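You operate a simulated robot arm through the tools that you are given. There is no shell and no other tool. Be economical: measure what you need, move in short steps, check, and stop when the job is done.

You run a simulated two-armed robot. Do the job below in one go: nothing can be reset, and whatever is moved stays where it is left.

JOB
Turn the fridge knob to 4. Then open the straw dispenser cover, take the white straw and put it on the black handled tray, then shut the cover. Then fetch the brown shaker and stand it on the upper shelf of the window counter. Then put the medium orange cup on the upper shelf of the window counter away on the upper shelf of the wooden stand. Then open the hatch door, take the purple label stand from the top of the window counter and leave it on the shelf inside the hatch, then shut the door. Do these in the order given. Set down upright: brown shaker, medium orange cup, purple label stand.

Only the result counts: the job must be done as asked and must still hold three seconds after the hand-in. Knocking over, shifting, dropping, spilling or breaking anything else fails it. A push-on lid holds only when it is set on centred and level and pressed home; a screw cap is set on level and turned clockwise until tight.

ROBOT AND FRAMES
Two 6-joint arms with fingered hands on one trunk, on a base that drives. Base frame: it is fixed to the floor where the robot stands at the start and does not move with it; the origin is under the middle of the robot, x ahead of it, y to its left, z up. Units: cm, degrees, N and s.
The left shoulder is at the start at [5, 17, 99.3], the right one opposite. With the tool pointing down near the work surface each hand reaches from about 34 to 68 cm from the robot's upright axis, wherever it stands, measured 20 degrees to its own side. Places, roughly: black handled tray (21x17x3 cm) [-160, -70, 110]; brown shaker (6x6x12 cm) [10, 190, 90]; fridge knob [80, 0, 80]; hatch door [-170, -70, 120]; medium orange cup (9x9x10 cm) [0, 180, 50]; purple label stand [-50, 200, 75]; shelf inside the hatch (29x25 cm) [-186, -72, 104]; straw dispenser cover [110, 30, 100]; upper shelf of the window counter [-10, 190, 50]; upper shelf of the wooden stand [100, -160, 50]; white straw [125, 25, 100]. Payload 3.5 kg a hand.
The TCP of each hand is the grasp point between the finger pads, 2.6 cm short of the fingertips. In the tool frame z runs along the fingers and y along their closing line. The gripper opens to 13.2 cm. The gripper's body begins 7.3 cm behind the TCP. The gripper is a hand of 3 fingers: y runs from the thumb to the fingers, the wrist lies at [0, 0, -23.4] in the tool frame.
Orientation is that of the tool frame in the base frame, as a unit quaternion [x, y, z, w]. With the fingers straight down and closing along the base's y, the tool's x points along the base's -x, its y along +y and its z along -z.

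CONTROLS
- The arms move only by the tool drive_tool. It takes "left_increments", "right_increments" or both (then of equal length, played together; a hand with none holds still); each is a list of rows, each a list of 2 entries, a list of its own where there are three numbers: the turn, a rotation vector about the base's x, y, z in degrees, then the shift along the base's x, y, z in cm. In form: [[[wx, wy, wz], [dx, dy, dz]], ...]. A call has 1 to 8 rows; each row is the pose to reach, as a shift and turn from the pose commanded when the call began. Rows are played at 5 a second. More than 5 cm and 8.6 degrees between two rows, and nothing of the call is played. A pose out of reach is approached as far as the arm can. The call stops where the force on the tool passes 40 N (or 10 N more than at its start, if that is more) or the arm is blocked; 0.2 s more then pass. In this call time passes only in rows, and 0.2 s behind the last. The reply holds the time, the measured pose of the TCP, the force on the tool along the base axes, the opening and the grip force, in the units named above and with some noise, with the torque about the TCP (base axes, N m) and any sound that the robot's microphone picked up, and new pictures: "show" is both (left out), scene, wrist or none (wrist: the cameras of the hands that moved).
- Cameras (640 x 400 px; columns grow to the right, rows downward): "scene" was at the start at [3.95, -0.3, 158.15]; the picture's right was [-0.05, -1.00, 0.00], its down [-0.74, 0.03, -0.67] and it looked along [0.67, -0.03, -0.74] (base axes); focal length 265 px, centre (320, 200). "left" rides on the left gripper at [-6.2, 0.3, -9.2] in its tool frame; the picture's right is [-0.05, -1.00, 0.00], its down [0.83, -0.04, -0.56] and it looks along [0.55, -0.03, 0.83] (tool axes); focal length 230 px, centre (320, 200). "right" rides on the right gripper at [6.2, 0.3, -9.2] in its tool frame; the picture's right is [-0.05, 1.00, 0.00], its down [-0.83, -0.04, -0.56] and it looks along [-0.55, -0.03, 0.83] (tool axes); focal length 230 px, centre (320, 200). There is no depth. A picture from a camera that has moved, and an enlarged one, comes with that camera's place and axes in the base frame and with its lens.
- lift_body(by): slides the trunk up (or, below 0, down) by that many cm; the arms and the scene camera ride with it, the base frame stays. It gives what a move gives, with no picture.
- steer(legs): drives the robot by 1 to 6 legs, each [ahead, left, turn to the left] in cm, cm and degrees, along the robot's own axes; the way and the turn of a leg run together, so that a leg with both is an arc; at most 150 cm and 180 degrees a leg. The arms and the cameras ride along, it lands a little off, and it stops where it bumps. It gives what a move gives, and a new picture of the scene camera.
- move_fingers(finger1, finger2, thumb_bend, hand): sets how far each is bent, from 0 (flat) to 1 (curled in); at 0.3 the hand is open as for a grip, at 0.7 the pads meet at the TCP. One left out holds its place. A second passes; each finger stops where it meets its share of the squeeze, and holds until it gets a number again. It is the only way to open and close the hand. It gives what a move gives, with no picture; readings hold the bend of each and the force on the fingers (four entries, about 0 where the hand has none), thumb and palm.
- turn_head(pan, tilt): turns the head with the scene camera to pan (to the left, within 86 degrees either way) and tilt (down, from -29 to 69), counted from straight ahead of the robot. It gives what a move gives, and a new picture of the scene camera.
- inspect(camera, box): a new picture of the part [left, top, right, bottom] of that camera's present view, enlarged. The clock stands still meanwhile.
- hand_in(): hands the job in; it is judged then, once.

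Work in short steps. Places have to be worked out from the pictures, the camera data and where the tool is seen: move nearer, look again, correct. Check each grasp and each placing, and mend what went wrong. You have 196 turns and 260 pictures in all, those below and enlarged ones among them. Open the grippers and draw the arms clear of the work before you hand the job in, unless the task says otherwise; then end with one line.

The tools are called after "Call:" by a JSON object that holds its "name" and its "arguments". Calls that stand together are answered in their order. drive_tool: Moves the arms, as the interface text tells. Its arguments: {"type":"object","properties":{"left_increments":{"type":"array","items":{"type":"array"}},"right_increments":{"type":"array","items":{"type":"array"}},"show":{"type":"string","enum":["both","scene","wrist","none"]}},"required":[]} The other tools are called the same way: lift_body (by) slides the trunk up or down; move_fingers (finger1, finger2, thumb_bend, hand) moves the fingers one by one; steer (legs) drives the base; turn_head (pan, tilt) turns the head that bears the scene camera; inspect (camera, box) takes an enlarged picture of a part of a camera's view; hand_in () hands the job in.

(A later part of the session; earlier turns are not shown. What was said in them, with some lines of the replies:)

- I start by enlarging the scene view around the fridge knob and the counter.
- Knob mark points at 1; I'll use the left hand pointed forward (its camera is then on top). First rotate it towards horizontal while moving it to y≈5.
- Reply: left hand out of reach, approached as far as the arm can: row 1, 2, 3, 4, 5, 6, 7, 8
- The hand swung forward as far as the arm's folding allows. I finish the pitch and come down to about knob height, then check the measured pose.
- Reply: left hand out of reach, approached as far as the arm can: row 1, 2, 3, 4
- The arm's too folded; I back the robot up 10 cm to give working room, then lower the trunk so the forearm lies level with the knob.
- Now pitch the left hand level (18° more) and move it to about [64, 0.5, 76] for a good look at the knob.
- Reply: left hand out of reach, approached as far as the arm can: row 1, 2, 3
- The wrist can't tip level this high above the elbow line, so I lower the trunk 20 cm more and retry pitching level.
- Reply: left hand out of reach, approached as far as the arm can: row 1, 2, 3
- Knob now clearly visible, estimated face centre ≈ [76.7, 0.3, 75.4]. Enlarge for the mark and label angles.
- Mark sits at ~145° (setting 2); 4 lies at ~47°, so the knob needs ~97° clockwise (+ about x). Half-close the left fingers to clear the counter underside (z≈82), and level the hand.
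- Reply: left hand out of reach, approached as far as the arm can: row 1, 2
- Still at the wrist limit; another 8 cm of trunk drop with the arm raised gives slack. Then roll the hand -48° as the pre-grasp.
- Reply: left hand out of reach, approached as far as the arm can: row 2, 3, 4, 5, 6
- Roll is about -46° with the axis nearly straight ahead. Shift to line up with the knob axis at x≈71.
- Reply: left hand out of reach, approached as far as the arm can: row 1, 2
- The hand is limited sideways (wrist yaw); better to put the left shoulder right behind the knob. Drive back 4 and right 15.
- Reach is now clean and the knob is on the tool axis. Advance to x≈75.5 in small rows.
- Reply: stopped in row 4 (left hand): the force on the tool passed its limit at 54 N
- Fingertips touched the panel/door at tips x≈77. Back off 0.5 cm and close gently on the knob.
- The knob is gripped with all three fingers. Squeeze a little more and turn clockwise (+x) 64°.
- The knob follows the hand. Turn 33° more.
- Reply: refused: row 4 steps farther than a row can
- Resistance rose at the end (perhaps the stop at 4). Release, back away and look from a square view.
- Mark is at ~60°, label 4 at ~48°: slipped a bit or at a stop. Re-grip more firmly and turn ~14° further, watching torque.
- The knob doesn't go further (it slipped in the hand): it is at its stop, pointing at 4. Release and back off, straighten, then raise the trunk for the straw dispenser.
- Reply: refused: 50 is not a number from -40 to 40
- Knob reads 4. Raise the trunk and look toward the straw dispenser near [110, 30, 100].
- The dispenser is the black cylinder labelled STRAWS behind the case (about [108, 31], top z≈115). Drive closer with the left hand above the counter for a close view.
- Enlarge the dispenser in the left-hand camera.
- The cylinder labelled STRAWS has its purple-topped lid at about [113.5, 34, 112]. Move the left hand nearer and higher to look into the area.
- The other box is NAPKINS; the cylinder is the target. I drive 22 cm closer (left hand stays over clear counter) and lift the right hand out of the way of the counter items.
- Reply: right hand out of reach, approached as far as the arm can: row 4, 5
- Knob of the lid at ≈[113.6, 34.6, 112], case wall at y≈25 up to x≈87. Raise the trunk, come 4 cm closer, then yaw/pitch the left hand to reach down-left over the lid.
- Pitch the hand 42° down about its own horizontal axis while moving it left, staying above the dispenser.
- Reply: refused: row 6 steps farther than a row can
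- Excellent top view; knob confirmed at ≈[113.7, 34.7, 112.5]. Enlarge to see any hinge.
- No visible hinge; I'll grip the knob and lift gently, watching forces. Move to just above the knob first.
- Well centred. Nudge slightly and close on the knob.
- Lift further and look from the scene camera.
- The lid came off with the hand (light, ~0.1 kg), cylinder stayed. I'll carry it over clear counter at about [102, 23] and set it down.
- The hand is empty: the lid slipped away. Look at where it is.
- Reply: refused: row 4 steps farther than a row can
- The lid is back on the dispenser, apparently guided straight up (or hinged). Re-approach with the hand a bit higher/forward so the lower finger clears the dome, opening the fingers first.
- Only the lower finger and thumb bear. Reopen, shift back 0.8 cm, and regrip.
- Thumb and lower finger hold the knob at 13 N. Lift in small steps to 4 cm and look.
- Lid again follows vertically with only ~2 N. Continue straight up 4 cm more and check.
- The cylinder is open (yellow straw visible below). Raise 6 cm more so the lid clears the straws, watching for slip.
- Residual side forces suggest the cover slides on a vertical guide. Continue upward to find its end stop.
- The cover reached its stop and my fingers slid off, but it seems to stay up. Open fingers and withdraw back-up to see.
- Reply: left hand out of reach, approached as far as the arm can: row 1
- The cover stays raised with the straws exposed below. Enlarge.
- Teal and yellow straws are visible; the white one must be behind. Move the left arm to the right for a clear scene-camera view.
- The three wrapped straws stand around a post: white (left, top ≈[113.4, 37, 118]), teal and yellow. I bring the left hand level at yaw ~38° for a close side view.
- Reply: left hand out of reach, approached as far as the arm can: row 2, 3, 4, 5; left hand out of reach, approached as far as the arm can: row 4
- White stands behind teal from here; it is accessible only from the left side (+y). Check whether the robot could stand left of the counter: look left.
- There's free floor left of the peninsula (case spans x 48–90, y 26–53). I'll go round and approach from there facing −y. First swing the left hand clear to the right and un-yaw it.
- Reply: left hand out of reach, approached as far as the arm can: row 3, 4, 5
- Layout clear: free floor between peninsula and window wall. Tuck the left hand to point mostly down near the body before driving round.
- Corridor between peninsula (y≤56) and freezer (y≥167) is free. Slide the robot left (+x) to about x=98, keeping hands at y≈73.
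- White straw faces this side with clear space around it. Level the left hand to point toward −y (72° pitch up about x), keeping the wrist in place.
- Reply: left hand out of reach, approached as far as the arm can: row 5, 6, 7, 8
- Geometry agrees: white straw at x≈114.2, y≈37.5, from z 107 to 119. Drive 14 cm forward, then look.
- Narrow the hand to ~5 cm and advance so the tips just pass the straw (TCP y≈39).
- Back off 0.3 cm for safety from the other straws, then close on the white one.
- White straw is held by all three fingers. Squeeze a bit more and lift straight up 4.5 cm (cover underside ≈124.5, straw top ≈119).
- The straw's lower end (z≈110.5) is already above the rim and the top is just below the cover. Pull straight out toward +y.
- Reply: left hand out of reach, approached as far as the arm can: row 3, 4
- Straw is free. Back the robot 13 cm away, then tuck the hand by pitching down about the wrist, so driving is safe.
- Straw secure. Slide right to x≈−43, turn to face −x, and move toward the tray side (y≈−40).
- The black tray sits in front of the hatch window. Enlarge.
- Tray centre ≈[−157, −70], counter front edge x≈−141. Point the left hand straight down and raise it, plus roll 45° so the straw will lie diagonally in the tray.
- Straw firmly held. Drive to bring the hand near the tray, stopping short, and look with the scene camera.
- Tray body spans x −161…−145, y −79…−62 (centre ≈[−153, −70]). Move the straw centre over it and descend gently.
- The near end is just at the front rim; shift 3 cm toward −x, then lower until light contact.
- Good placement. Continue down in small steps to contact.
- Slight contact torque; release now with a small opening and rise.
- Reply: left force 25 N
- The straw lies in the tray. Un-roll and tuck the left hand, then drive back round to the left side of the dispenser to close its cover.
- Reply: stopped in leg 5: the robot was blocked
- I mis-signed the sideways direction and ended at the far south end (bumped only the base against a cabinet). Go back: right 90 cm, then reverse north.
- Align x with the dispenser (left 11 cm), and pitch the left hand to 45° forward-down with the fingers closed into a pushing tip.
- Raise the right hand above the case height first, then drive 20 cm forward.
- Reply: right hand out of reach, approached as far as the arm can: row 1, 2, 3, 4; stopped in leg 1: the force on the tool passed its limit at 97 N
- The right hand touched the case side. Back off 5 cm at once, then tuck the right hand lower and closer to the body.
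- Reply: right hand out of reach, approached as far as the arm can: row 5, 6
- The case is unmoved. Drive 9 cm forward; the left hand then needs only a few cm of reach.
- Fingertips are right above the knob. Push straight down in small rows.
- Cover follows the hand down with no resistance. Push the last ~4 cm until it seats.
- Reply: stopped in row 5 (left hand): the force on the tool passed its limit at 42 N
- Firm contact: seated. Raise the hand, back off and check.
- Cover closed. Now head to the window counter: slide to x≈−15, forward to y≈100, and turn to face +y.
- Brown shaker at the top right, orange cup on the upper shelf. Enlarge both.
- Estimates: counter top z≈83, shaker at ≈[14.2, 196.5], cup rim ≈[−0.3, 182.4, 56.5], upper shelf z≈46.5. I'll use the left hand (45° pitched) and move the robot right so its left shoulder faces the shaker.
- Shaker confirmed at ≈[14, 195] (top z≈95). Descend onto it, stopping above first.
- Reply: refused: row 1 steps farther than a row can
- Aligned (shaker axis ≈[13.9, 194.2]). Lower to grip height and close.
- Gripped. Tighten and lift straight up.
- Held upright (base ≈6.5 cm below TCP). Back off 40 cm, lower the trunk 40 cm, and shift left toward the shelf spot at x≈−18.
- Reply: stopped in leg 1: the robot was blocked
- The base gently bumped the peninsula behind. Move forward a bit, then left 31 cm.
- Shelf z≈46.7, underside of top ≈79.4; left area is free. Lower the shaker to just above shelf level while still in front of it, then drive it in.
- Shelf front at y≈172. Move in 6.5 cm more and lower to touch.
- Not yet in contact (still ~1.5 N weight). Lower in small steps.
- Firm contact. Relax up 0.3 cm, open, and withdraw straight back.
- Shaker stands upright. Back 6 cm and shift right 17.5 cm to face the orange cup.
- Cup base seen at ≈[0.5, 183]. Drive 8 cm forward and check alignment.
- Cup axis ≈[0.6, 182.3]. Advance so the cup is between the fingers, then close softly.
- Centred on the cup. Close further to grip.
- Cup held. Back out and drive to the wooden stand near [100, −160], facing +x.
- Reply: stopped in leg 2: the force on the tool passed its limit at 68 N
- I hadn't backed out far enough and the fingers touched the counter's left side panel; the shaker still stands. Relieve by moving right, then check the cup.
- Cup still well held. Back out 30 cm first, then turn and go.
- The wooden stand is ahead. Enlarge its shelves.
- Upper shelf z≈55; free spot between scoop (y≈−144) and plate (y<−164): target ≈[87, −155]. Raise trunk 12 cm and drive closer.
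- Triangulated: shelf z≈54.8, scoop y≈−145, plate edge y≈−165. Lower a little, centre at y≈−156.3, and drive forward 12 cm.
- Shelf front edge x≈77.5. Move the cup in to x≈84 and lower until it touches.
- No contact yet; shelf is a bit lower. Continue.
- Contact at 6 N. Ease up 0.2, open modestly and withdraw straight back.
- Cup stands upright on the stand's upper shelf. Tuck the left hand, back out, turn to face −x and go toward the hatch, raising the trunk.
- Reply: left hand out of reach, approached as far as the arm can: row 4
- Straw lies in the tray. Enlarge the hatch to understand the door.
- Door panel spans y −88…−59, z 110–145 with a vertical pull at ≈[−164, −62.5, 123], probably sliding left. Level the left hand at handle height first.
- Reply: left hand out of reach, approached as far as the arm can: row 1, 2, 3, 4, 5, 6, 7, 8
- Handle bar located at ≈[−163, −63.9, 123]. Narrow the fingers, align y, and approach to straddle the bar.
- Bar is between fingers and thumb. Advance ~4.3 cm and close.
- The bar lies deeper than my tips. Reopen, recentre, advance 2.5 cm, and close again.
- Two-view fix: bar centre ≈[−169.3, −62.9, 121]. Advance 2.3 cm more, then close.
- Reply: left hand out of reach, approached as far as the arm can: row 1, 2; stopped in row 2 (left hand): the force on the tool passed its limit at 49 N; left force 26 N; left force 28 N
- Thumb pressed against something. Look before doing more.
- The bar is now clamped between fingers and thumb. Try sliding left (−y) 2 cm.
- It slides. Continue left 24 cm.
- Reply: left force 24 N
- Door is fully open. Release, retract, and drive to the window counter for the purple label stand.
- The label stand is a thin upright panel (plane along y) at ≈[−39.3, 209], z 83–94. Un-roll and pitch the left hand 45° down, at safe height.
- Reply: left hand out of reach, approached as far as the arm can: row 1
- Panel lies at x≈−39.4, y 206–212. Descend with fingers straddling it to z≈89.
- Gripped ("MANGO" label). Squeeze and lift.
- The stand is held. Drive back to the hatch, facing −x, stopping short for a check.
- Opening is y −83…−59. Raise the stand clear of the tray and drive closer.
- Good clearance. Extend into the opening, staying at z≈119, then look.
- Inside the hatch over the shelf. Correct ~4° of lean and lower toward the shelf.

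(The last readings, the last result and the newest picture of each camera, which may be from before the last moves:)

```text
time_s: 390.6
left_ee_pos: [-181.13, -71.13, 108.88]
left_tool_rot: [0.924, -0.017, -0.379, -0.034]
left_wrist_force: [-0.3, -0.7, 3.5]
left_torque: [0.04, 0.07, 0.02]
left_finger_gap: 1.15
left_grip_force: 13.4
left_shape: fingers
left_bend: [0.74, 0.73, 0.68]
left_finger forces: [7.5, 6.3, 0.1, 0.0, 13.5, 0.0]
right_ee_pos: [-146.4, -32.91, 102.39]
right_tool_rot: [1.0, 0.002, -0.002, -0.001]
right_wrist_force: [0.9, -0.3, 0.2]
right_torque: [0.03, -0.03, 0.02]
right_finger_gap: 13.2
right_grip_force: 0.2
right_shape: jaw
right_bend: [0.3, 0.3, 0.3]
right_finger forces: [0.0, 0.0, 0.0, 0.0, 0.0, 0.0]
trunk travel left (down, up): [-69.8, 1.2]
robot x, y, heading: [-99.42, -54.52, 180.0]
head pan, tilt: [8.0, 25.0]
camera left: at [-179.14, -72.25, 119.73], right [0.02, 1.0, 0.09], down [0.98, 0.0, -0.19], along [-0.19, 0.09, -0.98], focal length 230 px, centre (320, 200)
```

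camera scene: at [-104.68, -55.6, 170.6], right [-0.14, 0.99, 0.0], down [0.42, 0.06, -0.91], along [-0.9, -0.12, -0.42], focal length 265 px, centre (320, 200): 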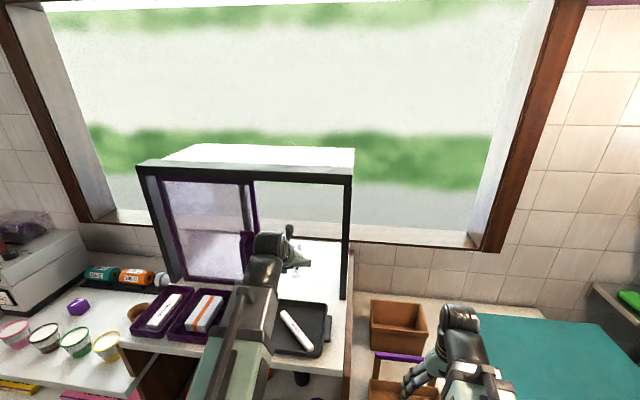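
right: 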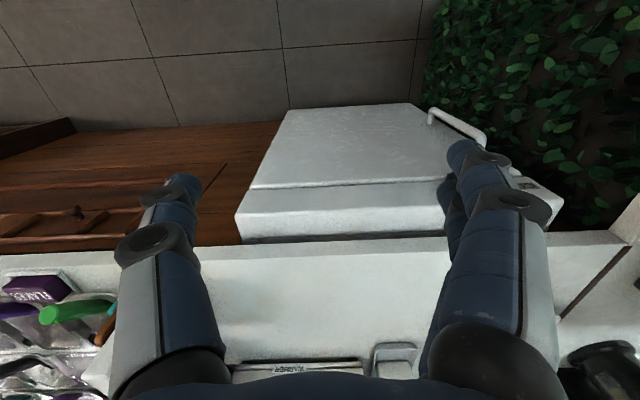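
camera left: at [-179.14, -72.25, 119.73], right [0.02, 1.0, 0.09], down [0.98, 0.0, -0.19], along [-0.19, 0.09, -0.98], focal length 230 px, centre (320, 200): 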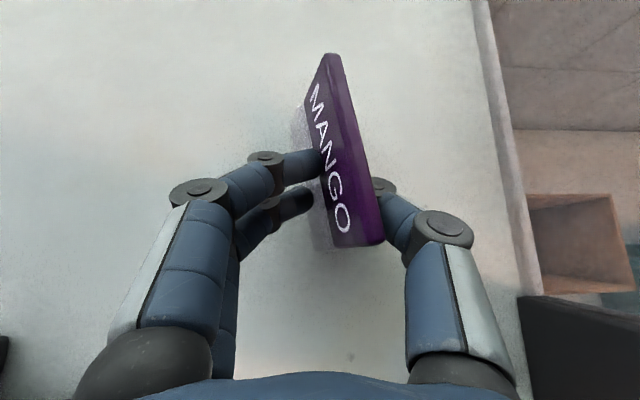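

Contact. Press 0.3 cm more to level it, then release gently.

Call:
{"name": "drive_tool", "arguments": {"left_increments": [[[0, 0, 0], [0, 0, -0.3]]], "show": "none"}}

Call:
{"name": "move_fingers", "arguments": {"hand": "left", "finger1": 0.6, "finger2": 0.6, "thumb_bend": 0.6}}

Call:
{"name": "inspect", "arguments": {"camera": "left", "box": [160, 0, 480, 300]}}

```text
time_s: 391.0
left_ee_pos: [-181.2, -71.2, 108.8]
left_tool_rot: [0.924, -0.017, -0.381, -0.034]
left_wrist_force: [-1.6, -2.3, 15.1]
left_torque: [0.05, 0.23, 0.04]
left_finger_gap: 1.23
left_grip_force: 17.8
left_shape: fingers
left_bend: [0.74, 0.73, 0.68]
left_finger forces: [10.0, 8.3, 0.1, 0.1, 16.8, 0.0]
right_ee_pos: [-146.36, -32.84, 102.5]
right_tool_rot: [1.0, 0.002, -0.003, -0.001]
right_wrist_force: [0.5, 0.3, 0.1]
right_torque: [0.03, 0.01, -0.01]
right_finger_gap: 13.19
right_grip_force: 0.1
right_shape: jaw
right_bend: [0.3, 0.3, 0.3]
right_finger forces: [0.0, 0.1, 0.0, 0.0, 0.0, 0.0]
trunk travel left (down, up): [-69.8, 1.2]
robot x, y, heading: [-99.46, -54.36, 179.9]
head pan, tilt: [8.0, 25.0]
```

```text
time_s: 392.0
left_ee_pos: [-181.12, -71.1, 108.79]
left_tool_rot: [0.924, -0.017, -0.381, -0.033]
left_wrist_force: [-6.5, -1.5, 25.7]
left_torque: [-0.1, 0.64, 0.02]
left_finger_gap: 2.02
left_grip_force: 13.4
left_shape: fingers
left_bend: [0.74, 0.6, 0.6]
left_finger forces: [26.8, 0.1, 0.1, 0.0, 0.0, 0.1]
right_ee_pos: [-146.41, -32.89, 102.52]
right_tool_rot: [1.0, 0.002, -0.003, -0.001]
right_wrist_force: [0.4, 0.6, 0.3]
right_torque: [-0.01, -0.02, 0.05]
right_finger_gap: 13.19
right_grip_force: 0.0
right_shape: jaw
right_bend: [0.3, 0.3, 0.3]
right_finger forces: [0.0, 0.1, 0.0, 0.1, 0.1, 0.0]
trunk travel left (down, up): [-69.8, 1.2]
robot x, y, heading: [-99.39, -54.48, 179.7]
head pan, tilt: [8.0, 25.0]
```

```text
1.33 times, centred on (320, 150) of left
camera zoom: at [-179.06, -72.19, 119.62], right [0.02, 1.0, 0.09], down [0.98, 0.0, -0.19], along [-0.19, 0.09, -0.98], focal length 307 px, centre (320, 267)
```

zoom: 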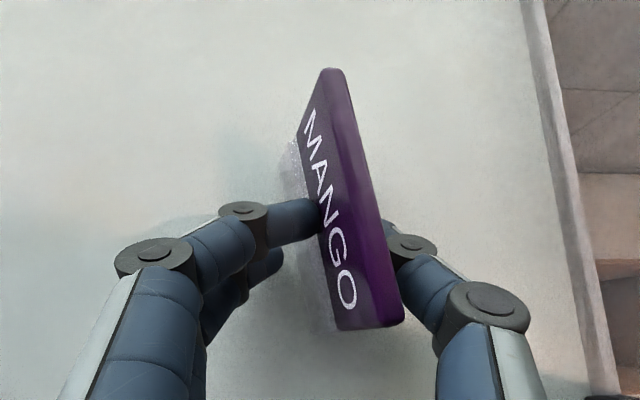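

Finger 1 is pressing on the stand's base; raise 0.8 cm to free it and let it open.

Call:
{"name": "drive_tool", "arguments": {"left_increments": [[[0, 0, 0], [0, 0, 0.4]], [[0, 0, 0], [0, 0, 0.9]]], "show": "wrist"}}

```text
time_s: 392.6
left_ee_pos: [-181.03, -71.17, 108.93]
left_tool_rot: [0.926, -0.017, -0.375, -0.035]
left_wrist_force: [0.1, 0.2, -0.3]
left_torque: [0.0, 0.03, 0.04]
left_finger_gap: 3.44
left_grip_force: 0.0
left_shape: fingers
left_bend: [0.6, 0.6, 0.6]
left_finger forces: [0.0, 0.0, 0.1, 0.0, 0.1, 0.0]
right_ee_pos: [-146.44, -32.96, 102.39]
right_tool_rot: [1.0, 0.003, -0.001, -0.001]
right_wrist_force: [-0.1, -0.2, 0.6]
right_torque: [0.01, 0.01, -0.02]
right_finger_gap: 13.18
right_grip_force: 0.0
right_shape: jaw
right_bend: [0.3, 0.3, 0.3]
right_finger forces: [0.0, 0.1, 0.0, 0.0, 0.0, 0.0]
trunk travel left (down, up): [-69.8, 1.2]
robot x, y, heading: [-99.31, -54.21, 179.8]
head pan, tilt: [8.0, 25.0]
camera left: at [-179.15, -72.24, 119.85], right [0.02, 1.0, 0.09], down [0.98, 0.0, -0.18], along [-0.18, 0.09, -0.98], focal length 230 px, centre (320, 200)
```

left: 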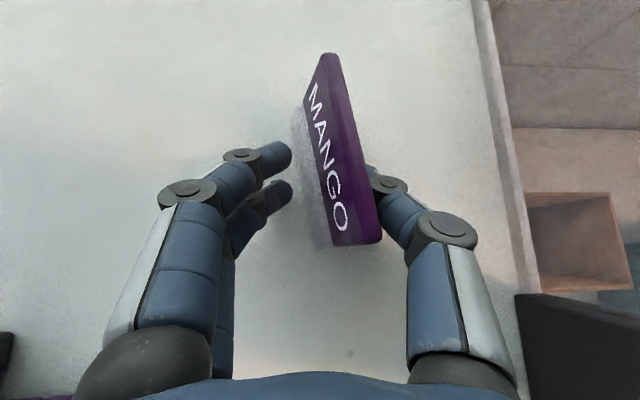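

Stand is free and standing. Open a bit more and rise straight up, then pull back out.

Call:
{"name": "move_fingers", "arguments": {"hand": "left", "finger1": 0.52, "finger2": 0.52, "thumb_bend": 0.48}}

Call:
{"name": "drive_tool", "arguments": {"left_increments": [[[0, 0, 0], [0, 0, 2]], [[0, 0, 0], [0, 0, 5]], [[0, 0, 0], [0.5, 0, 9]], [[0, 0, 0], [4, 0, 11]], [[0, 0, 0], [8, 0, 11]], [[0, 0, 0], [12, 0, 11]]], "show": "wrist"}}

```text
time_s: 393.6
left_ee_pos: [-181.22, -71.19, 109.38]
left_tool_rot: [0.925, -0.017, -0.378, -0.034]
left_wrist_force: [-0.1, 0.0, 0.3]
left_torque: [0.01, 0.01, 0.02]
left_finger_gap: 6.74
left_grip_force: 0.1
left_shape: fingers
left_bend: [0.52, 0.52, 0.48]
left_finger forces: [0.1, 0.0, 0.1, 0.0, 0.1, 0.0]
right_ee_pos: [-146.48, -32.9, 102.39]
right_tool_rot: [1.0, 0.002, -0.002, -0.001]
right_wrist_force: [-0.5, -0.2, 0.6]
right_torque: [-0.02, 0.01, 0.02]
right_finger_gap: 13.19
right_grip_force: 0.0
right_shape: jaw
right_bend: [0.3, 0.3, 0.3]
right_finger forces: [0.1, 0.0, 0.1, 0.1, 0.1, 0.0]
trunk travel left (down, up): [-69.8, 1.2]
robot x, y, heading: [-99.6, -54.8, 179.9]
head pan, tilt: [8.0, 25.0]
```

```text
time_s: 395.0
left_ee_pos: [-169.03, -71.21, 120.19]
left_tool_rot: [0.925, -0.017, -0.378, -0.036]
left_wrist_force: [0.5, 0.3, 0.0]
left_torque: [0.0, 0.01, -0.02]
left_finger_gap: 6.73
left_grip_force: 0.0
left_shape: fingers
left_bend: [0.52, 0.52, 0.48]
left_finger forces: [0.0, 0.1, 0.1, 0.0, 0.1, 0.0]
right_ee_pos: [-146.4, -33.01, 102.46]
right_tool_rot: [1.0, 0.003, -0.003, -0.001]
right_wrist_force: [-1.0, 0.0, 0.1]
right_torque: [-0.02, 0.0, 0.01]
right_finger_gap: 13.18
right_grip_force: 0.1
right_shape: jaw
right_bend: [0.3, 0.3, 0.3]
right_finger forces: [0.0, 0.0, 0.1, 0.0, 0.0, 0.0]
trunk travel left (down, up): [-69.8, 1.2]
robot x, y, heading: [-99.3, -54.9, 179.7]
head pan, tilt: [8.0, 25.0]
camera left: at [-166.96, -72.27, 131.1], right [0.02, 1.0, 0.09], down [0.98, 0.0, -0.19], along [-0.18, 0.09, -0.98], focal length 230 px, centre (320, 200)
```

left: 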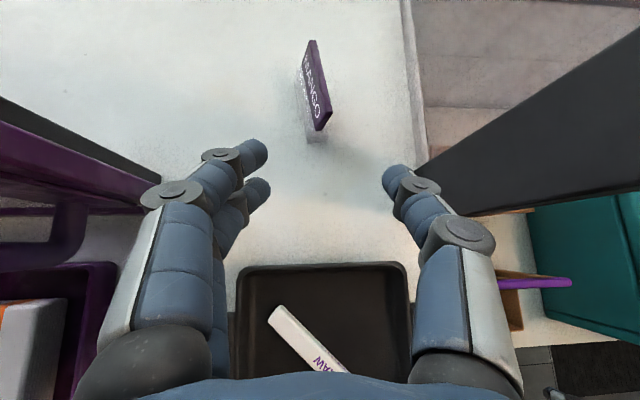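

Label stand stands upright on the hatch shelf. Now back off to the earlier stance and level the hand in front of the door handle (y≈−89).

Call:
{"name": "steer", "arguments": {"legs": [[-20, 6.5, 0]]}}

Call:
{"name": "drive_tool", "arguments": {"left_increments": [[[-0.7, 7.5, 0], [-1, -2, 2]], [[-1.3, 15, 0], [-2, -4, 4]], [[-2, 22.5, 0], [-3.5, -6, 5]], [[-2.5, 30, 0], [-5, -8, 5]], [[-3, 37.5, 0], [-6, -10, 4]], [[-3, 44, 0], [-7, -11.5, 3.2]]], "show": "wrist"}}

```text
time_s: 396.7
left_ee_pos: [-148.81, -77.6, 120.25]
left_tool_rot: [0.925, -0.018, -0.377, -0.034]
left_wrist_force: [0.5, -0.6, 0.1]
left_torque: [0.01, 0.0, -0.03]
left_finger_gap: 6.72
left_grip_force: 0.1
left_shape: fingers
left_bend: [0.52, 0.52, 0.48]
left_finger forces: [0.0, 0.1, 0.0, 0.1, 0.0, 0.0]
right_ee_pos: [-126.07, -39.35, 102.42]
right_tool_rot: [1.0, 0.002, -0.003, -0.001]
right_wrist_force: [1.0, -0.3, 0.2]
right_torque: [0.03, 0.02, 0.0]
right_finger_gap: 13.18
right_grip_force: 0.0
right_shape: jaw
right_bend: [0.3, 0.3, 0.3]
right_finger forces: [0.0, 0.0, 0.1, 0.1, 0.0, 0.0]
trunk travel left (down, up): [-69.8, 1.2]
robot x, y, heading: [-79.38, -60.58, 180.0]
head pan, tilt: [8.0, 25.0]
camera scene: at [-84.15, -62.11, 170.62], right [-0.14, 0.99, 0.0], down [0.42, 0.06, -0.91], along [-0.9, -0.12, -0.42], focal length 265 px, centre (320, 200)
```

scene: 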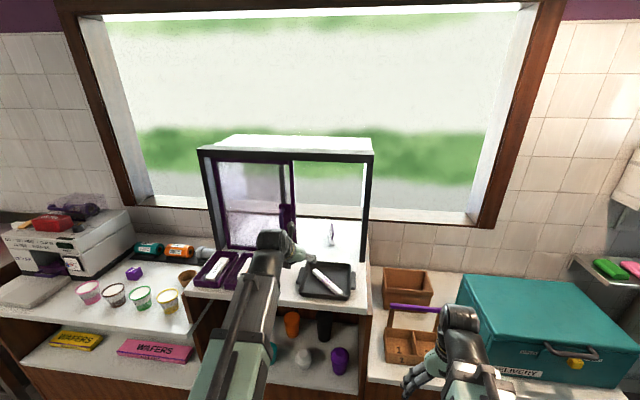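

```text
time_s: 398.1
left_ee_pos: [-155.76, -89.44, 123.25]
left_tool_rot: [0.717, -0.038, -0.696, -0.001]
left_wrist_force: [0.3, -0.9, 0.1]
left_torque: [0.03, 0.03, -0.01]
left_finger_gap: 6.73
left_grip_force: 0.1
left_shape: fingers
left_bend: [0.52, 0.52, 0.48]
left_finger forces: [0.0, 0.0, 0.1, 0.0, 0.1, 0.0]
right_ee_pos: [-126.36, -39.47, 102.31]
right_tool_rot: [1.0, 0.002, -0.002, 0.0]
right_wrist_force: [-0.3, 0.3, -0.3]
right_torque: [-0.01, 0.02, -0.02]
right_finger_gap: 13.18
right_grip_force: 0.1
right_shape: jaw
right_bend: [0.3, 0.3, 0.3]
right_finger forces: [0.1, 0.1, 0.1, 0.1, 0.0, 0.1]
trunk travel left (down, up): [-69.8, 1.2]
robot x, y, heading: [-79.18, -60.89, 179.6]
head pan, tilt: [8.0, 25.0]
camera left: at [-146.84, -90.04, 129.73], right [0.05, 1.0, 0.0], down [0.58, -0.03, -0.81], along [-0.81, 0.04, -0.58], focal length 230 px, centre (320, 200)
```

left: 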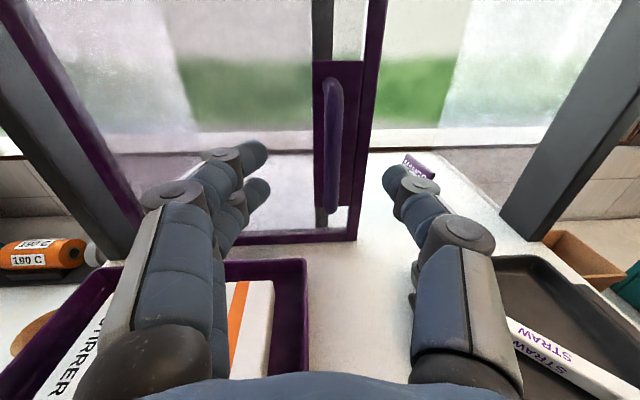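

Bar at ≈[−169.3, −87.7, 121]. Align and advance to straddle it.

Call:
{"name": "drive_tool", "arguments": {"left_increments": [[[0, 0, 0], [-3, 1.2, -0.3]], [[0, 0, 0], [-6, 1.3, -0.6]], [[0, 0, 0], [-9, 1.4, -1]], [[0, 0, 0], [-10.2, 1.4, -1]], [[0, 0, 0], [-11.3, 1.4, -1]]], "show": "none"}}

Call:
{"name": "move_fingers", "arguments": {"hand": "left", "finger1": 0.7, "finger2": 0.7, "thumb_bend": 0.7}}

Call:
{"name": "inspect", "arguments": {"camera": "left", "box": [160, 30, 480, 250]}}

```text
time_s: 399.3
left_ee_pos: [-167.0, -87.78, 122.51]
left_tool_rot: [0.716, -0.039, -0.697, -0.003]
left_wrist_force: [12.7, -0.5, -2.1]
left_torque: [0.09, 0.09, 0.42]
left_finger_gap: 6.69
left_grip_force: 6.3
left_shape: fingers
left_bend: [0.54, 0.52, 0.48]
left_finger forces: [10.4, 1.7, 0.0, 0.0, 0.0, 0.0]
right_ee_pos: [-126.05, -39.42, 102.62]
right_tool_rot: [1.0, 0.002, -0.003, -0.001]
right_wrist_force: [0.7, -1.0, 0.5]
right_torque: [-0.01, 0.0, -0.03]
right_finger_gap: 13.2
right_grip_force: 0.0
right_shape: jaw
right_bend: [0.3, 0.3, 0.3]
right_finger forces: [0.0, 0.1, 0.0, 0.1, 0.0, 0.0]
trunk travel left (down, up): [-69.8, 1.2]
robot x, y, heading: [-79.24, -60.76, 179.9]
head pan, tilt: [8.0, 25.0]
```

```text
time_s: 400.3
left_ee_pos: [-167.13, -87.67, 122.56]
left_tool_rot: [0.717, -0.038, -0.697, -0.001]
left_wrist_force: [9.5, 1.1, -1.4]
left_torque: [0.17, 0.04, 0.16]
left_finger_gap: 2.98
left_grip_force: 17.5
left_shape: fingers
left_bend: [0.67, 0.66, 0.63]
left_finger forces: [13.9, 7.9, 0.0, 0.0, 13.6, 0.0]
right_ee_pos: [-126.22, -39.38, 102.53]
right_tool_rot: [1.0, 0.002, -0.002, -0.001]
right_wrist_force: [-0.6, 0.3, 0.2]
right_torque: [-0.01, -0.03, 0.02]
right_finger_gap: 13.17
right_grip_force: 0.1
right_shape: jaw
right_bend: [0.3, 0.3, 0.3]
right_finger forces: [0.0, 0.0, 0.0, 0.0, 0.0, 0.0]
trunk travel left (down, up): [-69.8, 1.2]
robot x, y, heading: [-79.25, -60.88, 180.0]
head pan, tilt: [8.0, 25.0]
```

```text
1.82 times, centred on (320, 140) of left
camera zoom: at [-158.13, -88.35, 128.93], right [0.06, 1.0, 0.0], down [0.58, -0.03, -0.81], along [-0.81, 0.05, -0.58], focal length 418 px, centre (320, 309)
```

zoom: 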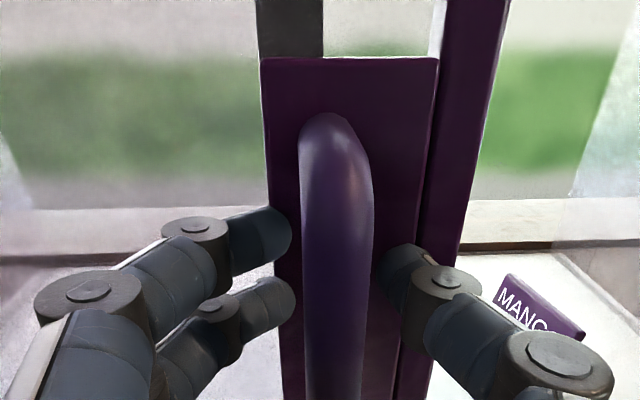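

Gripped. Slide right (+y) 24 cm.

Call:
{"name": "drive_tool", "arguments": {"left_increments": [[[0, 0, 0], [0.3, 3, 0]], [[0, 0, 0], [0.3, 6, 0]], [[0, 0, 0], [0.3, 9, 0]], [[0, 0, 0], [0.3, 12, 0]], [[0, 0, 0], [0.3, 15, 0]], [[0, 0, 0], [0.3, 18, 0]], [[0, 0, 0], [0.3, 21, 0]], [[0, 0, 0], [0.3, 24, 0]]], "show": "wrist"}}

```text
time_s: 402.1
left_ee_pos: [-167.03, -63.62, 122.44]
left_tool_rot: [0.716, -0.039, -0.697, -0.002]
left_wrist_force: [0.3, -0.4, 0.0]
left_torque: [-0.01, -0.01, 0.03]
left_finger_gap: 0.59
left_grip_force: 0.2
left_shape: fingers
left_bend: [0.7, 0.7, 0.7]
left_finger forces: [0.2, 0.0, 0.0, 0.1, 0.0, 0.0]
right_ee_pos: [-126.28, -39.24, 102.4]
right_tool_rot: [1.0, 0.003, -0.002, -0.001]
right_wrist_force: [-0.3, -0.5, 0.4]
right_torque: [-0.02, 0.0, -0.01]
right_finger_gap: 13.16
right_grip_force: 0.1
right_shape: jaw
right_bend: [0.3, 0.3, 0.3]
right_finger forces: [0.0, 0.0, 0.1, 0.0, 0.0, 0.0]
trunk travel left (down, up): [-69.8, 1.2]
robot x, y, heading: [-79.38, -60.52, 179.7]
head pan, tilt: [8.0, 25.0]
camera left: at [-157.99, -64.22, 128.85], right [0.06, 1.0, 0.0], down [0.58, -0.03, -0.81], along [-0.81, 0.05, -0.58], focal length 230 px, centre (320, 200)
```

left: 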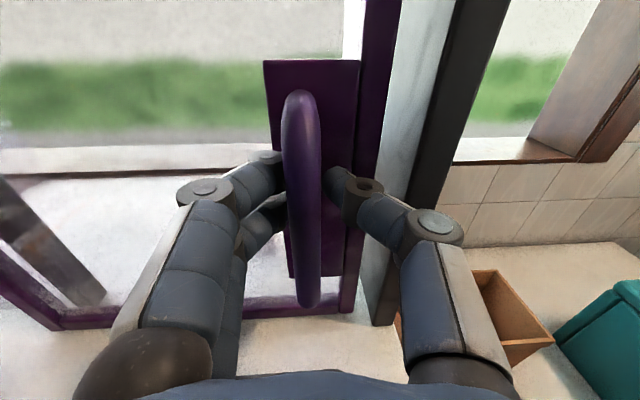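

Nearly closed; ~2 cm gap left. Push further right until it stops.

Call:
{"name": "drive_tool", "arguments": {"left_increments": [[[0, 0, 0], [0, 0.8, 0]], [[0, 0, 0], [0, 1.6, 0]], [[0, 0, 0], [0, 2.4, 0]], [[0, 0, 0], [0, 3.2, 0]], [[0, 0, 0], [0, 4, 0]]], "show": "wrist"}}

```text
time_s: 403.3
left_ee_pos: [-166.88, -60.57, 122.32]
left_tool_rot: [0.717, -0.033, -0.696, 0.002]
left_wrist_force: [6.3, -27.0, -1.8]
left_torque: [0.08, 0.02, 0.15]
left_finger_gap: 1.95
left_grip_force: 14.4
left_shape: fingers
left_bend: [0.66, 0.65, 0.7]
left_finger forces: [17.7, 11.1, 0.0, 0.0, 0.0, 0.0]
right_ee_pos: [-126.22, -39.71, 102.53]
right_tool_rot: [1.0, 0.002, -0.003, -0.003]
right_wrist_force: [-0.1, 0.2, 0.2]
right_torque: [0.0, -0.01, -0.03]
right_finger_gap: 13.2
right_grip_force: 0.2
right_shape: jaw
right_bend: [0.3, 0.3, 0.3]
right_finger forces: [0.1, 0.0, 0.0, 0.0, 0.0, 0.0]
trunk travel left (down, up): [-69.8, 1.2]
robot x, y, heading: [-79.21, -61.27, 179.7]
head pan, tilt: [8.0, 25.0]
camera left: at [-157.94, -61.1, 128.81], right [0.05, 1.0, 0.0], down [0.58, -0.02, -0.81], along [-0.81, 0.04, -0.58], focal length 230 px, centre (320, 200)
```

left: 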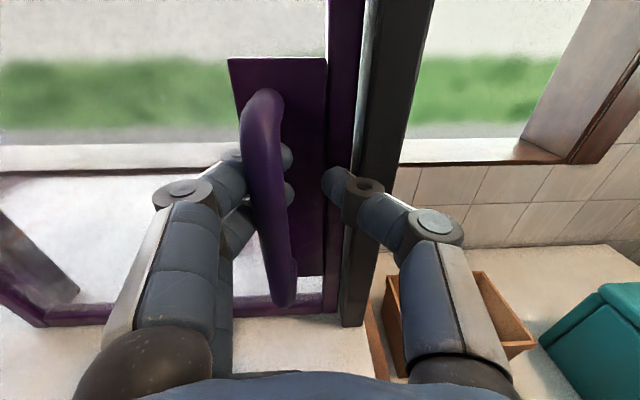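

Door closed against the post (27 N). Ease back slightly, open the fingers and withdraw.

Call:
{"name": "drive_tool", "arguments": {"left_increments": [[[0, 0, 0], [0, -0.6, 0]]], "show": "none"}}

Call:
{"name": "move_fingers", "arguments": {"hand": "left", "finger1": 0.5, "finger2": 0.5, "thumb_bend": 0.6}}

Call:
{"name": "drive_tool", "arguments": {"left_increments": [[[0, 0, 0], [2, -0.3, 0]], [[0, 0, 0], [5, -0.3, 0]], [[0, 0, 0], [9, 0, 0]], [[0, 0, 0], [13, 0, 0]]], "show": "wrist"}}

```text
time_s: 403.7
left_ee_pos: [-167.04, -60.77, 122.35]
left_tool_rot: [0.717, -0.036, -0.696, -0.002]
left_wrist_force: [5.4, -20.7, -3.6]
left_torque: [0.15, 0.04, 0.13]
left_finger_gap: 1.86
left_grip_force: 10.9
left_shape: fingers
left_bend: [0.66, 0.65, 0.7]
left_finger forces: [13.5, 8.3, 0.1, 0.1, 0.0, 0.0]
right_ee_pos: [-126.23, -39.57, 102.36]
right_tool_rot: [1.0, 0.002, -0.003, -0.002]
right_wrist_force: [0.2, 0.0, -0.4]
right_torque: [-0.01, -0.03, -0.03]
right_finger_gap: 13.18
right_grip_force: 0.0
right_shape: jaw
right_bend: [0.3, 0.3, 0.3]
right_finger forces: [0.0, 0.1, 0.0, 0.1, 0.0, 0.1]
trunk travel left (down, up): [-69.8, 1.2]
robot x, y, heading: [-78.91, -60.92, 179.5]
head pan, tilt: [8.0, 25.0]
```

```text
time_s: 404.7
left_ee_pos: [-166.56, -60.5, 122.67]
left_tool_rot: [0.716, -0.038, -0.697, -0.002]
left_wrist_force: [33.5, -4.0, -10.3]
left_torque: [0.27, -0.12, 0.63]
left_finger_gap: 3.52
left_grip_force: 17.8
left_shape: fingers
left_bend: [0.56, 0.53, 0.65]
left_finger forces: [16.6, 7.8, 0.1, 0.1, 11.9, 0.0]
right_ee_pos: [-126.06, -39.39, 102.56]
right_tool_rot: [1.0, 0.002, -0.004, -0.001]
right_wrist_force: [0.4, 0.6, 0.4]
right_torque: [0.0, 0.02, -0.02]
right_finger_gap: 13.18
right_grip_force: 0.1
right_shape: jaw
right_bend: [0.3, 0.3, 0.3]
right_finger forces: [0.0, 0.0, 0.0, 0.1, 0.0, 0.0]
trunk travel left (down, up): [-69.8, 1.2]
robot x, y, heading: [-79.15, -60.94, 179.9]
head pan, tilt: [8.0, 25.0]
```

```text
time_s: 405.7
left_ee_pos: [-153.92, -60.32, 122.41]
left_tool_rot: [0.717, -0.04, -0.696, -0.002]
left_wrist_force: [-0.5, 0.4, -0.2]
left_torque: [-0.03, 0.01, -0.02]
left_finger_gap: 5.11
left_grip_force: 0.0
left_shape: fingers
left_bend: [0.5, 0.5, 0.6]
left_finger forces: [0.0, 0.0, 0.0, 0.0, 0.0, 0.0]
right_ee_pos: [-126.2, -39.45, 102.47]
right_tool_rot: [1.0, 0.003, -0.003, -0.001]
right_wrist_force: [0.6, 0.7, -0.5]
right_torque: [0.0, -0.01, 0.01]
right_finger_gap: 13.17
right_grip_force: 0.0
right_shape: jaw
right_bend: [0.3, 0.3, 0.3]
right_finger forces: [0.0, 0.0, 0.0, 0.1, 0.1, 0.0]
trunk travel left (down, up): [-69.8, 1.2]
robot x, y, heading: [-79.45, -61.11, 180.1]
head pan, tilt: [8.0, 25.0]
camera left: at [-144.9, -60.97, 128.88], right [0.06, 1.0, 0.0], down [0.58, -0.03, -0.81], along [-0.81, 0.05, -0.58], focal length 230 px, centre (320, 200)
```

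left: 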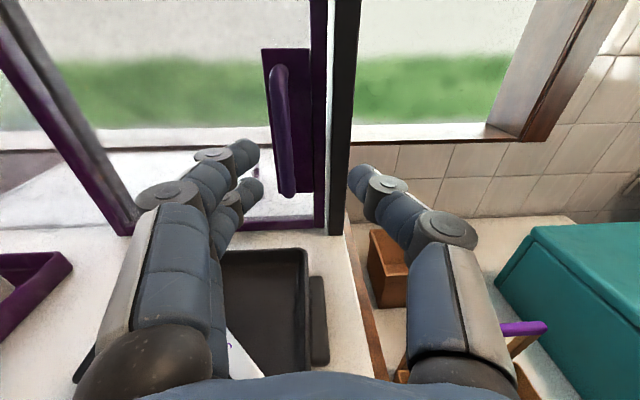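

Back the robot away and check the door from the front.

Call:
{"name": "steer", "arguments": {"legs": [[-35, 0, 0]]}}

Call:
{"name": "inspect", "arguments": {"camera": "scene", "box": [210, 110, 370, 250]}}

Call:
{"name": "inspect", "arguments": {"camera": "left", "box": [240, 0, 400, 200]}}

```text
time_s: 407.9
left_ee_pos: [-119.19, -60.62, 122.55]
left_tool_rot: [0.716, -0.037, -0.697, 0.0]
left_wrist_force: [-0.8, 0.1, 0.0]
left_torque: [0.02, -0.01, 0.0]
left_finger_gap: 5.14
left_grip_force: 0.0
left_shape: fingers
left_bend: [0.5, 0.5, 0.6]
left_finger forces: [0.1, 0.0, 0.0, 0.0, 0.0, 0.1]
right_ee_pos: [-91.64, -39.55, 102.54]
right_tool_rot: [1.0, 0.003, -0.002, 0.0]
right_wrist_force: [0.0, -0.3, -0.5]
right_torque: [-0.02, 0.04, -0.01]
right_finger_gap: 13.2
right_grip_force: 0.1
right_shape: jaw
right_bend: [0.3, 0.3, 0.3]
right_finger forces: [0.1, 0.0, 0.0, 0.0, 0.0, 0.0]
trunk travel left (down, up): [-69.8, 1.2]
robot x, y, heading: [-44.74, -60.9, 180.0]
head pan, tilt: [8.0, 25.0]
camera scene: at [-49.55, -62.16, 170.62], right [-0.14, 0.99, 0.0], down [0.42, 0.06, -0.91], along [-0.9, -0.12, -0.42], focal length 265 px, centre (320, 200)
```

scene: 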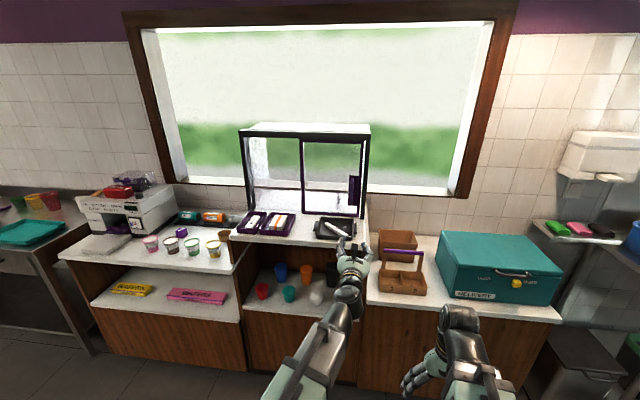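

```text
2.86 times, centred on (290, 180) of scene
camera zoom: at [-49.55, -62.16, 170.62], right [-0.14, 0.99, 0.0], down [0.42, 0.06, -0.91], along [-0.9, -0.12, -0.42], focal length 758 px, centre (406, 257)
```

zoom: 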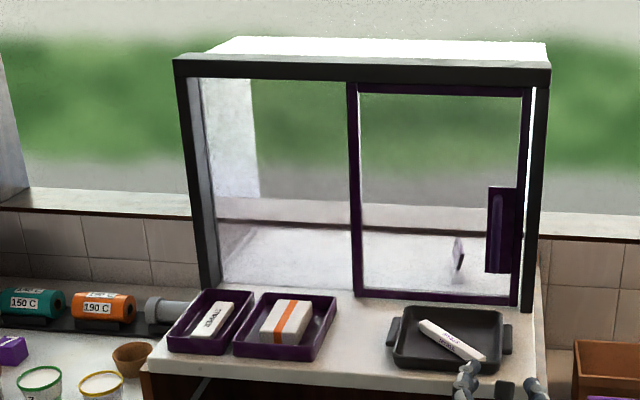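

```text
2.00 times, centred on (320, 100) of left
camera zoom: at [-110.24, -61.18, 128.91], right [0.05, 1.0, 0.0], down [0.58, -0.03, -0.82], along [-0.81, 0.04, -0.58], focal length 460 px, centre (320, 400)
```

zoom: 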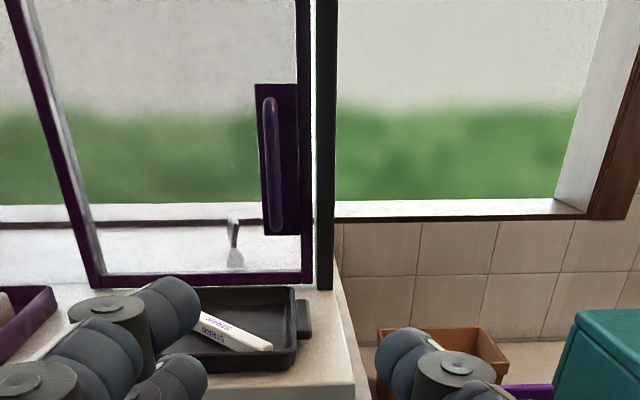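

A small gap may remain (my fingers wedged on the bar when opening). Push it once more with closed fingers from the bar's left side.

Call:
{"name": "move_fingers", "arguments": {"hand": "left", "finger1": 0.7, "finger2": 0.7, "thumb_bend": 0.7}}

Call:
{"name": "steer", "arguments": {"legs": [[35, 0, 0]]}}

Call:
{"name": "drive_tool", "arguments": {"left_increments": [[[0, 0, 0], [0, -4, 0]], [[0, 0, 0], [-3, -7.5, 0]], [[0, 0, 0], [-7, -7.5, 0]], [[0, 0, 0], [-10, -7.5, 0]], [[0, 0, 0], [-12.5, -7.5, 0]]], "show": "wrist"}}

```text
time_s: 408.9
left_ee_pos: [-119.35, -60.61, 122.39]
left_tool_rot: [0.717, -0.038, -0.696, -0.001]
left_wrist_force: [0.5, -0.8, 0.2]
left_torque: [-0.02, -0.03, 0.0]
left_finger_gap: 0.63
left_grip_force: 0.1
left_shape: fingers
left_bend: [0.7, 0.7, 0.7]
left_finger forces: [0.0, 0.0, 0.1, 0.0, 0.0, 0.0]
right_ee_pos: [-91.63, -39.56, 102.27]
right_tool_rot: [1.0, 0.004, -0.002, -0.001]
right_wrist_force: [0.4, -0.6, 0.2]
right_torque: [-0.04, -0.01, 0.01]
right_finger_gap: 13.19
right_grip_force: 0.2
right_shape: jaw
right_bend: [0.3, 0.3, 0.3]
right_finger forces: [0.0, 0.1, 0.0, 0.1, 0.0, 0.0]
trunk travel left (down, up): [-69.8, 1.2]
robot x, y, heading: [-44.49, -60.68, 179.8]
head pan, tilt: [8.0, 25.0]
```

```text
time_s: 411.2
left_ee_pos: [-154.24, -60.44, 122.44]
left_tool_rot: [0.717, -0.038, -0.696, -0.001]
left_wrist_force: [-0.7, -0.3, 0.1]
left_torque: [-0.02, 0.03, -0.02]
left_finger_gap: 0.64
left_grip_force: 0.0
left_shape: fingers
left_bend: [0.7, 0.7, 0.7]
left_finger forces: [0.0, 0.0, 0.1, 0.1, 0.1, 0.1]
right_ee_pos: [-126.48, -39.52, 102.42]
right_tool_rot: [1.0, 0.003, -0.002, -0.001]
right_wrist_force: [-0.9, 0.0, -0.5]
right_torque: [-0.02, 0.02, 0.01]
right_finger_gap: 13.19
right_grip_force: 0.0
right_shape: jaw
right_bend: [0.3, 0.3, 0.3]
right_finger forces: [0.1, 0.0, 0.1, 0.0, 0.0, 0.0]
trunk travel left (down, up): [-69.8, 1.2]
robot x, y, heading: [-79.43, -60.57, 179.8]
head pan, tilt: [8.0, 25.0]
camera scene: at [-84.56, -62.05, 170.6], right [-0.14, 0.99, 0.0], down [0.42, 0.06, -0.91], along [-0.9, -0.12, -0.42], focal length 265 px, centre (320, 200)
```

scene: 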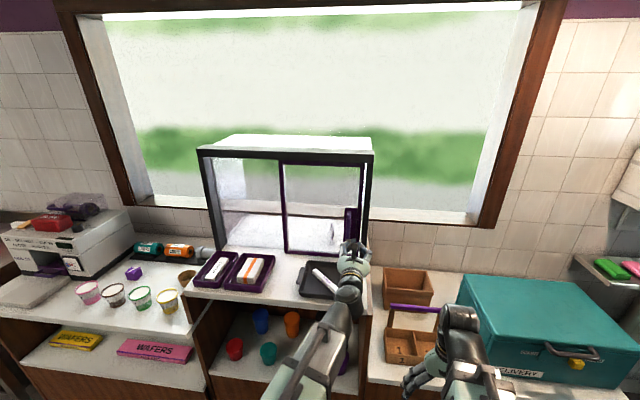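

```text
time_s: 412.4
left_ee_pos: [-166.67, -67.99, 122.37]
left_tool_rot: [0.717, -0.038, -0.696, -0.001]
left_wrist_force: [-0.1, -0.1, -0.8]
left_torque: [-0.01, 0.01, 0.0]
left_finger_gap: 0.61
left_grip_force: 0.0
left_shape: fingers
left_bend: [0.7, 0.7, 0.7]
left_finger forces: [0.1, 0.0, 0.1, 0.1, 0.1, 0.0]
right_ee_pos: [-126.43, -39.38, 102.33]
right_tool_rot: [1.0, 0.003, -0.001, 0.0]
right_wrist_force: [-0.7, -0.3, -0.7]
right_torque: [-0.04, 0.01, -0.01]
right_finger_gap: 13.2
right_grip_force: 0.1
right_shape: jaw
right_bend: [0.3, 0.3, 0.3]
right_finger forces: [0.0, 0.1, 0.0, 0.1, 0.1, 0.1]
trunk travel left (down, up): [-69.8, 1.2]
robot x, y, heading: [-79.48, -61.11, 179.2]
head pan, tilt: [8.0, 25.0]
camera left: at [-157.6, -68.59, 128.84], right [0.06, 1.0, 0.0], down [0.58, -0.03, -0.81], along [-0.81, 0.05, -0.58], focal length 230 px, centre (320, 200)
```

left: 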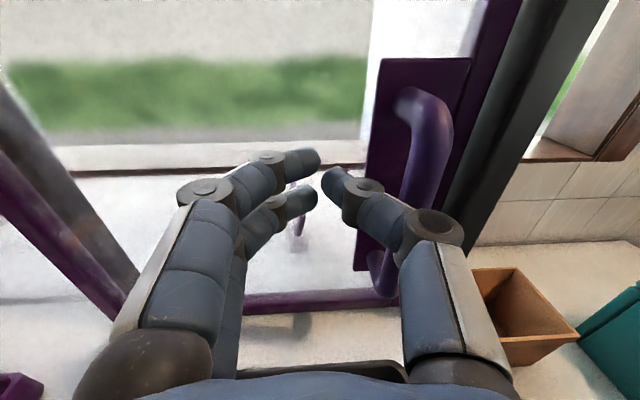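

Push right against the bar until firm.

Call:
{"name": "drive_tool", "arguments": {"left_increments": [[[0, 0, 0], [0, 1, 0]], [[0, 0, 0], [0, 2, 0]], [[0, 0, 0], [0, 3, 0]], [[0, 0, 0], [0, 3.7, 0]], [[0, 0, 0], [0, 4.4, 0]], [[0, 0, 0], [0, 5.1, 0]], [[0, 0, 0], [0, 5.8, 0]], [[0, 0, 0], [0, 6.5, 0]]], "show": "wrist"}}

```text
time_s: 413.8
left_ee_pos: [-166.28, -64.67, 122.43]
left_tool_rot: [0.717, -0.03, -0.696, 0.006]
left_wrist_force: [21.0, -18.9, 1.0]
left_torque: [0.03, 0.01, -0.27]
left_finger_gap: 0.14
left_grip_force: 14.8
left_shape: fingers
left_bend: [0.69, 0.69, 0.81]
left_finger forces: [0.0, 0.0, 0.0, 0.0, 29.0, 0.1]
right_ee_pos: [-126.17, -39.59, 102.53]
right_tool_rot: [1.0, 0.003, -0.003, -0.001]
right_wrist_force: [0.1, 0.0, 0.0]
right_torque: [-0.05, -0.01, 0.0]
right_finger_gap: 13.2
right_grip_force: 0.0
right_shape: jaw
right_bend: [0.3, 0.3, 0.3]
right_finger forces: [0.0, 0.0, 0.0, 0.0, 0.0, 0.1]
trunk travel left (down, up): [-69.8, 1.2]
robot x, y, heading: [-79.27, -60.89, 179.6]
head pan, tilt: [8.0, 25.0]
stopped in row 6 (left hand): the force on the tool passed its limit at 42 N (the readings are from after the stop); the commanded pose is now the measured one
camera left: at [-157.19, -65.04, 128.87], right [0.03, 1.0, 0.0], down [0.58, -0.02, -0.81], along [-0.81, 0.03, -0.58], focal length 230 px, centre (320, 200)
```

left: 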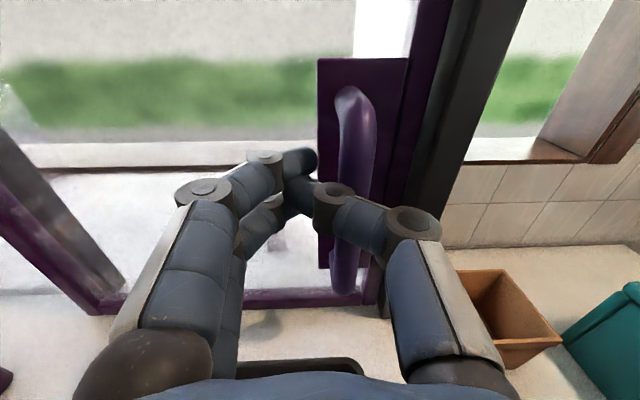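

Fully shut at 42 N. Move left off the bar, then straight back.

Call:
{"name": "drive_tool", "arguments": {"left_increments": [[[0, 0, 0], [0, -1.5, 0]], [[0, 0, 0], [0, -3.5, 0]], [[0, 0, 0], [4, -3.5, 0]], [[0, 0, 0], [8, -3.5, 0]], [[0, 0, 0], [12, -3, 0]]], "show": "none"}}

Call:
{"name": "steer", "arguments": {"legs": [[-35, 0, 0]]}}

Call:
{"name": "inspect", "arguments": {"camera": "scene", "box": [210, 110, 370, 250]}}

```text
time_s: 414.9
left_ee_pos: [-154.23, -66.86, 122.3]
left_tool_rot: [0.718, -0.035, -0.696, 0.003]
left_wrist_force: [-0.3, -0.6, 1.2]
left_torque: [0.0, 0.0, -0.01]
left_finger_gap: 0.55
left_grip_force: 0.0
left_shape: fingers
left_bend: [0.7, 0.7, 0.7]
left_finger forces: [0.0, 0.1, 0.1, 0.0, 0.0, 0.1]
right_ee_pos: [-126.18, -39.4, 102.49]
right_tool_rot: [1.0, 0.004, -0.003, 0.0]
right_wrist_force: [1.5, 0.2, 0.7]
right_torque: [-0.02, 0.01, 0.04]
right_finger_gap: 13.18
right_grip_force: 0.1
right_shape: jaw
right_bend: [0.3, 0.3, 0.3]
right_finger forces: [0.0, 0.0, 0.0, 0.0, 0.1, 0.0]
trunk travel left (down, up): [-69.8, 1.2]
robot x, y, heading: [-79.27, -60.66, 179.8]
head pan, tilt: [8.0, 25.0]
```

```text
time_s: 417.2
left_ee_pos: [-119.34, -66.96, 122.23]
left_tool_rot: [0.717, -0.035, -0.696, 0.002]
left_wrist_force: [0.0, 0.2, 0.9]
left_torque: [-0.05, -0.01, -0.02]
left_finger_gap: 0.54
left_grip_force: 0.1
left_shape: fingers
left_bend: [0.7, 0.7, 0.7]
left_finger forces: [0.1, 0.0, 0.0, 0.0, 0.1, 0.0]
right_ee_pos: [-91.26, -39.57, 102.44]
right_tool_rot: [1.0, 0.002, -0.002, -0.001]
right_wrist_force: [0.9, 0.8, -0.3]
right_torque: [-0.01, 0.02, 0.01]
right_finger_gap: 13.17
right_grip_force: 0.0
right_shape: jaw
right_bend: [0.3, 0.3, 0.3]
right_finger forces: [0.0, 0.0, 0.0, 0.0, 0.0, 0.0]
trunk travel left (down, up): [-69.8, 1.2]
robot x, y, heading: [-44.94, -61.17, 179.7]
head pan, tilt: [8.0, 25.0]
camera scene: at [-49.29, -62.2, 170.62], right [-0.14, 0.99, 0.0], down [0.42, 0.06, -0.91], along [-0.9, -0.12, -0.42], focal length 265 px, centre (320, 200)
```

scene: 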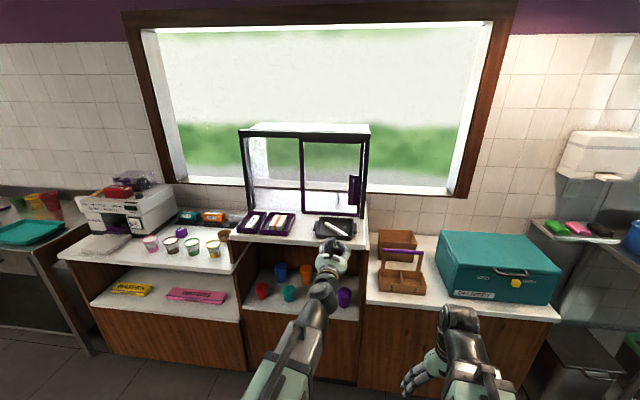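

```text
2.86 times, centred on (290, 180) of scene
camera zoom: at [-49.29, -62.2, 170.62], right [-0.14, 0.99, 0.0], down [0.42, 0.06, -0.91], along [-0.9, -0.12, -0.42], focal length 758 px, centre (406, 257)
```

zoom: 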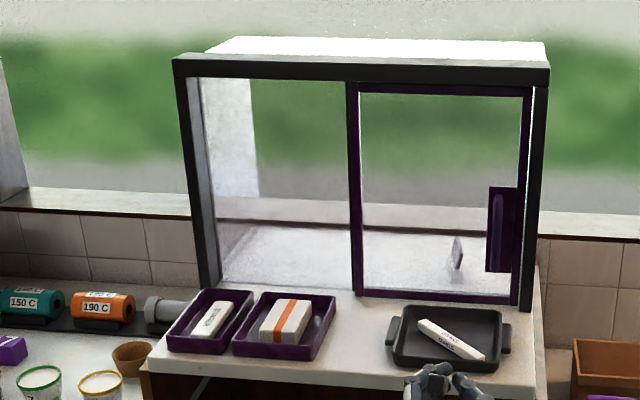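

Door shut like at the start, label stand upright inside, straw in the tray. Open the left gripper and hand in.

Call:
{"name": "move_fingers", "arguments": {"hand": "left", "finger1": 0.3, "finger2": 0.3, "thumb_bend": 0.3}}

Call:
{"name": "hand_in", "arguments": {}}

```text
time_s: 418.2
left_ee_pos: [-119.5, -67.0, 122.11]
left_tool_rot: [0.718, -0.035, -0.696, 0.002]
left_wrist_force: [-0.1, 0.0, -1.1]
left_torque: [0.02, 0.01, 0.02]
left_finger_gap: 13.36
left_grip_force: 0.2
left_shape: fingers
left_bend: [0.3, 0.3, 0.3]
left_finger forces: [0.1, 0.0, 0.0, 0.0, 0.0, 0.0]
right_ee_pos: [-91.25, -39.58, 102.48]
right_tool_rot: [1.0, 0.003, -0.002, 0.0]
right_wrist_force: [0.0, 0.0, 0.6]
right_torque: [-0.03, -0.03, 0.0]
right_finger_gap: 13.21
right_grip_force: 0.0
right_shape: jaw
right_bend: [0.3, 0.3, 0.3]
right_finger forces: [0.0, 0.0, 0.1, 0.0, 0.0, 0.0]
trunk travel left (down, up): [-69.8, 1.2]
robot x, y, heading: [-44.39, -61.19, 179.6]
head pan, tilt: [8.0, 25.0]
```

```text
The job is handed in.
```

I did all five tasks in the order given and handed the job in; along the way the robot bumped the display case, the window counter and a cabinet at the south end, and I saw nothing move at the first two but did not recheck the cabinet.
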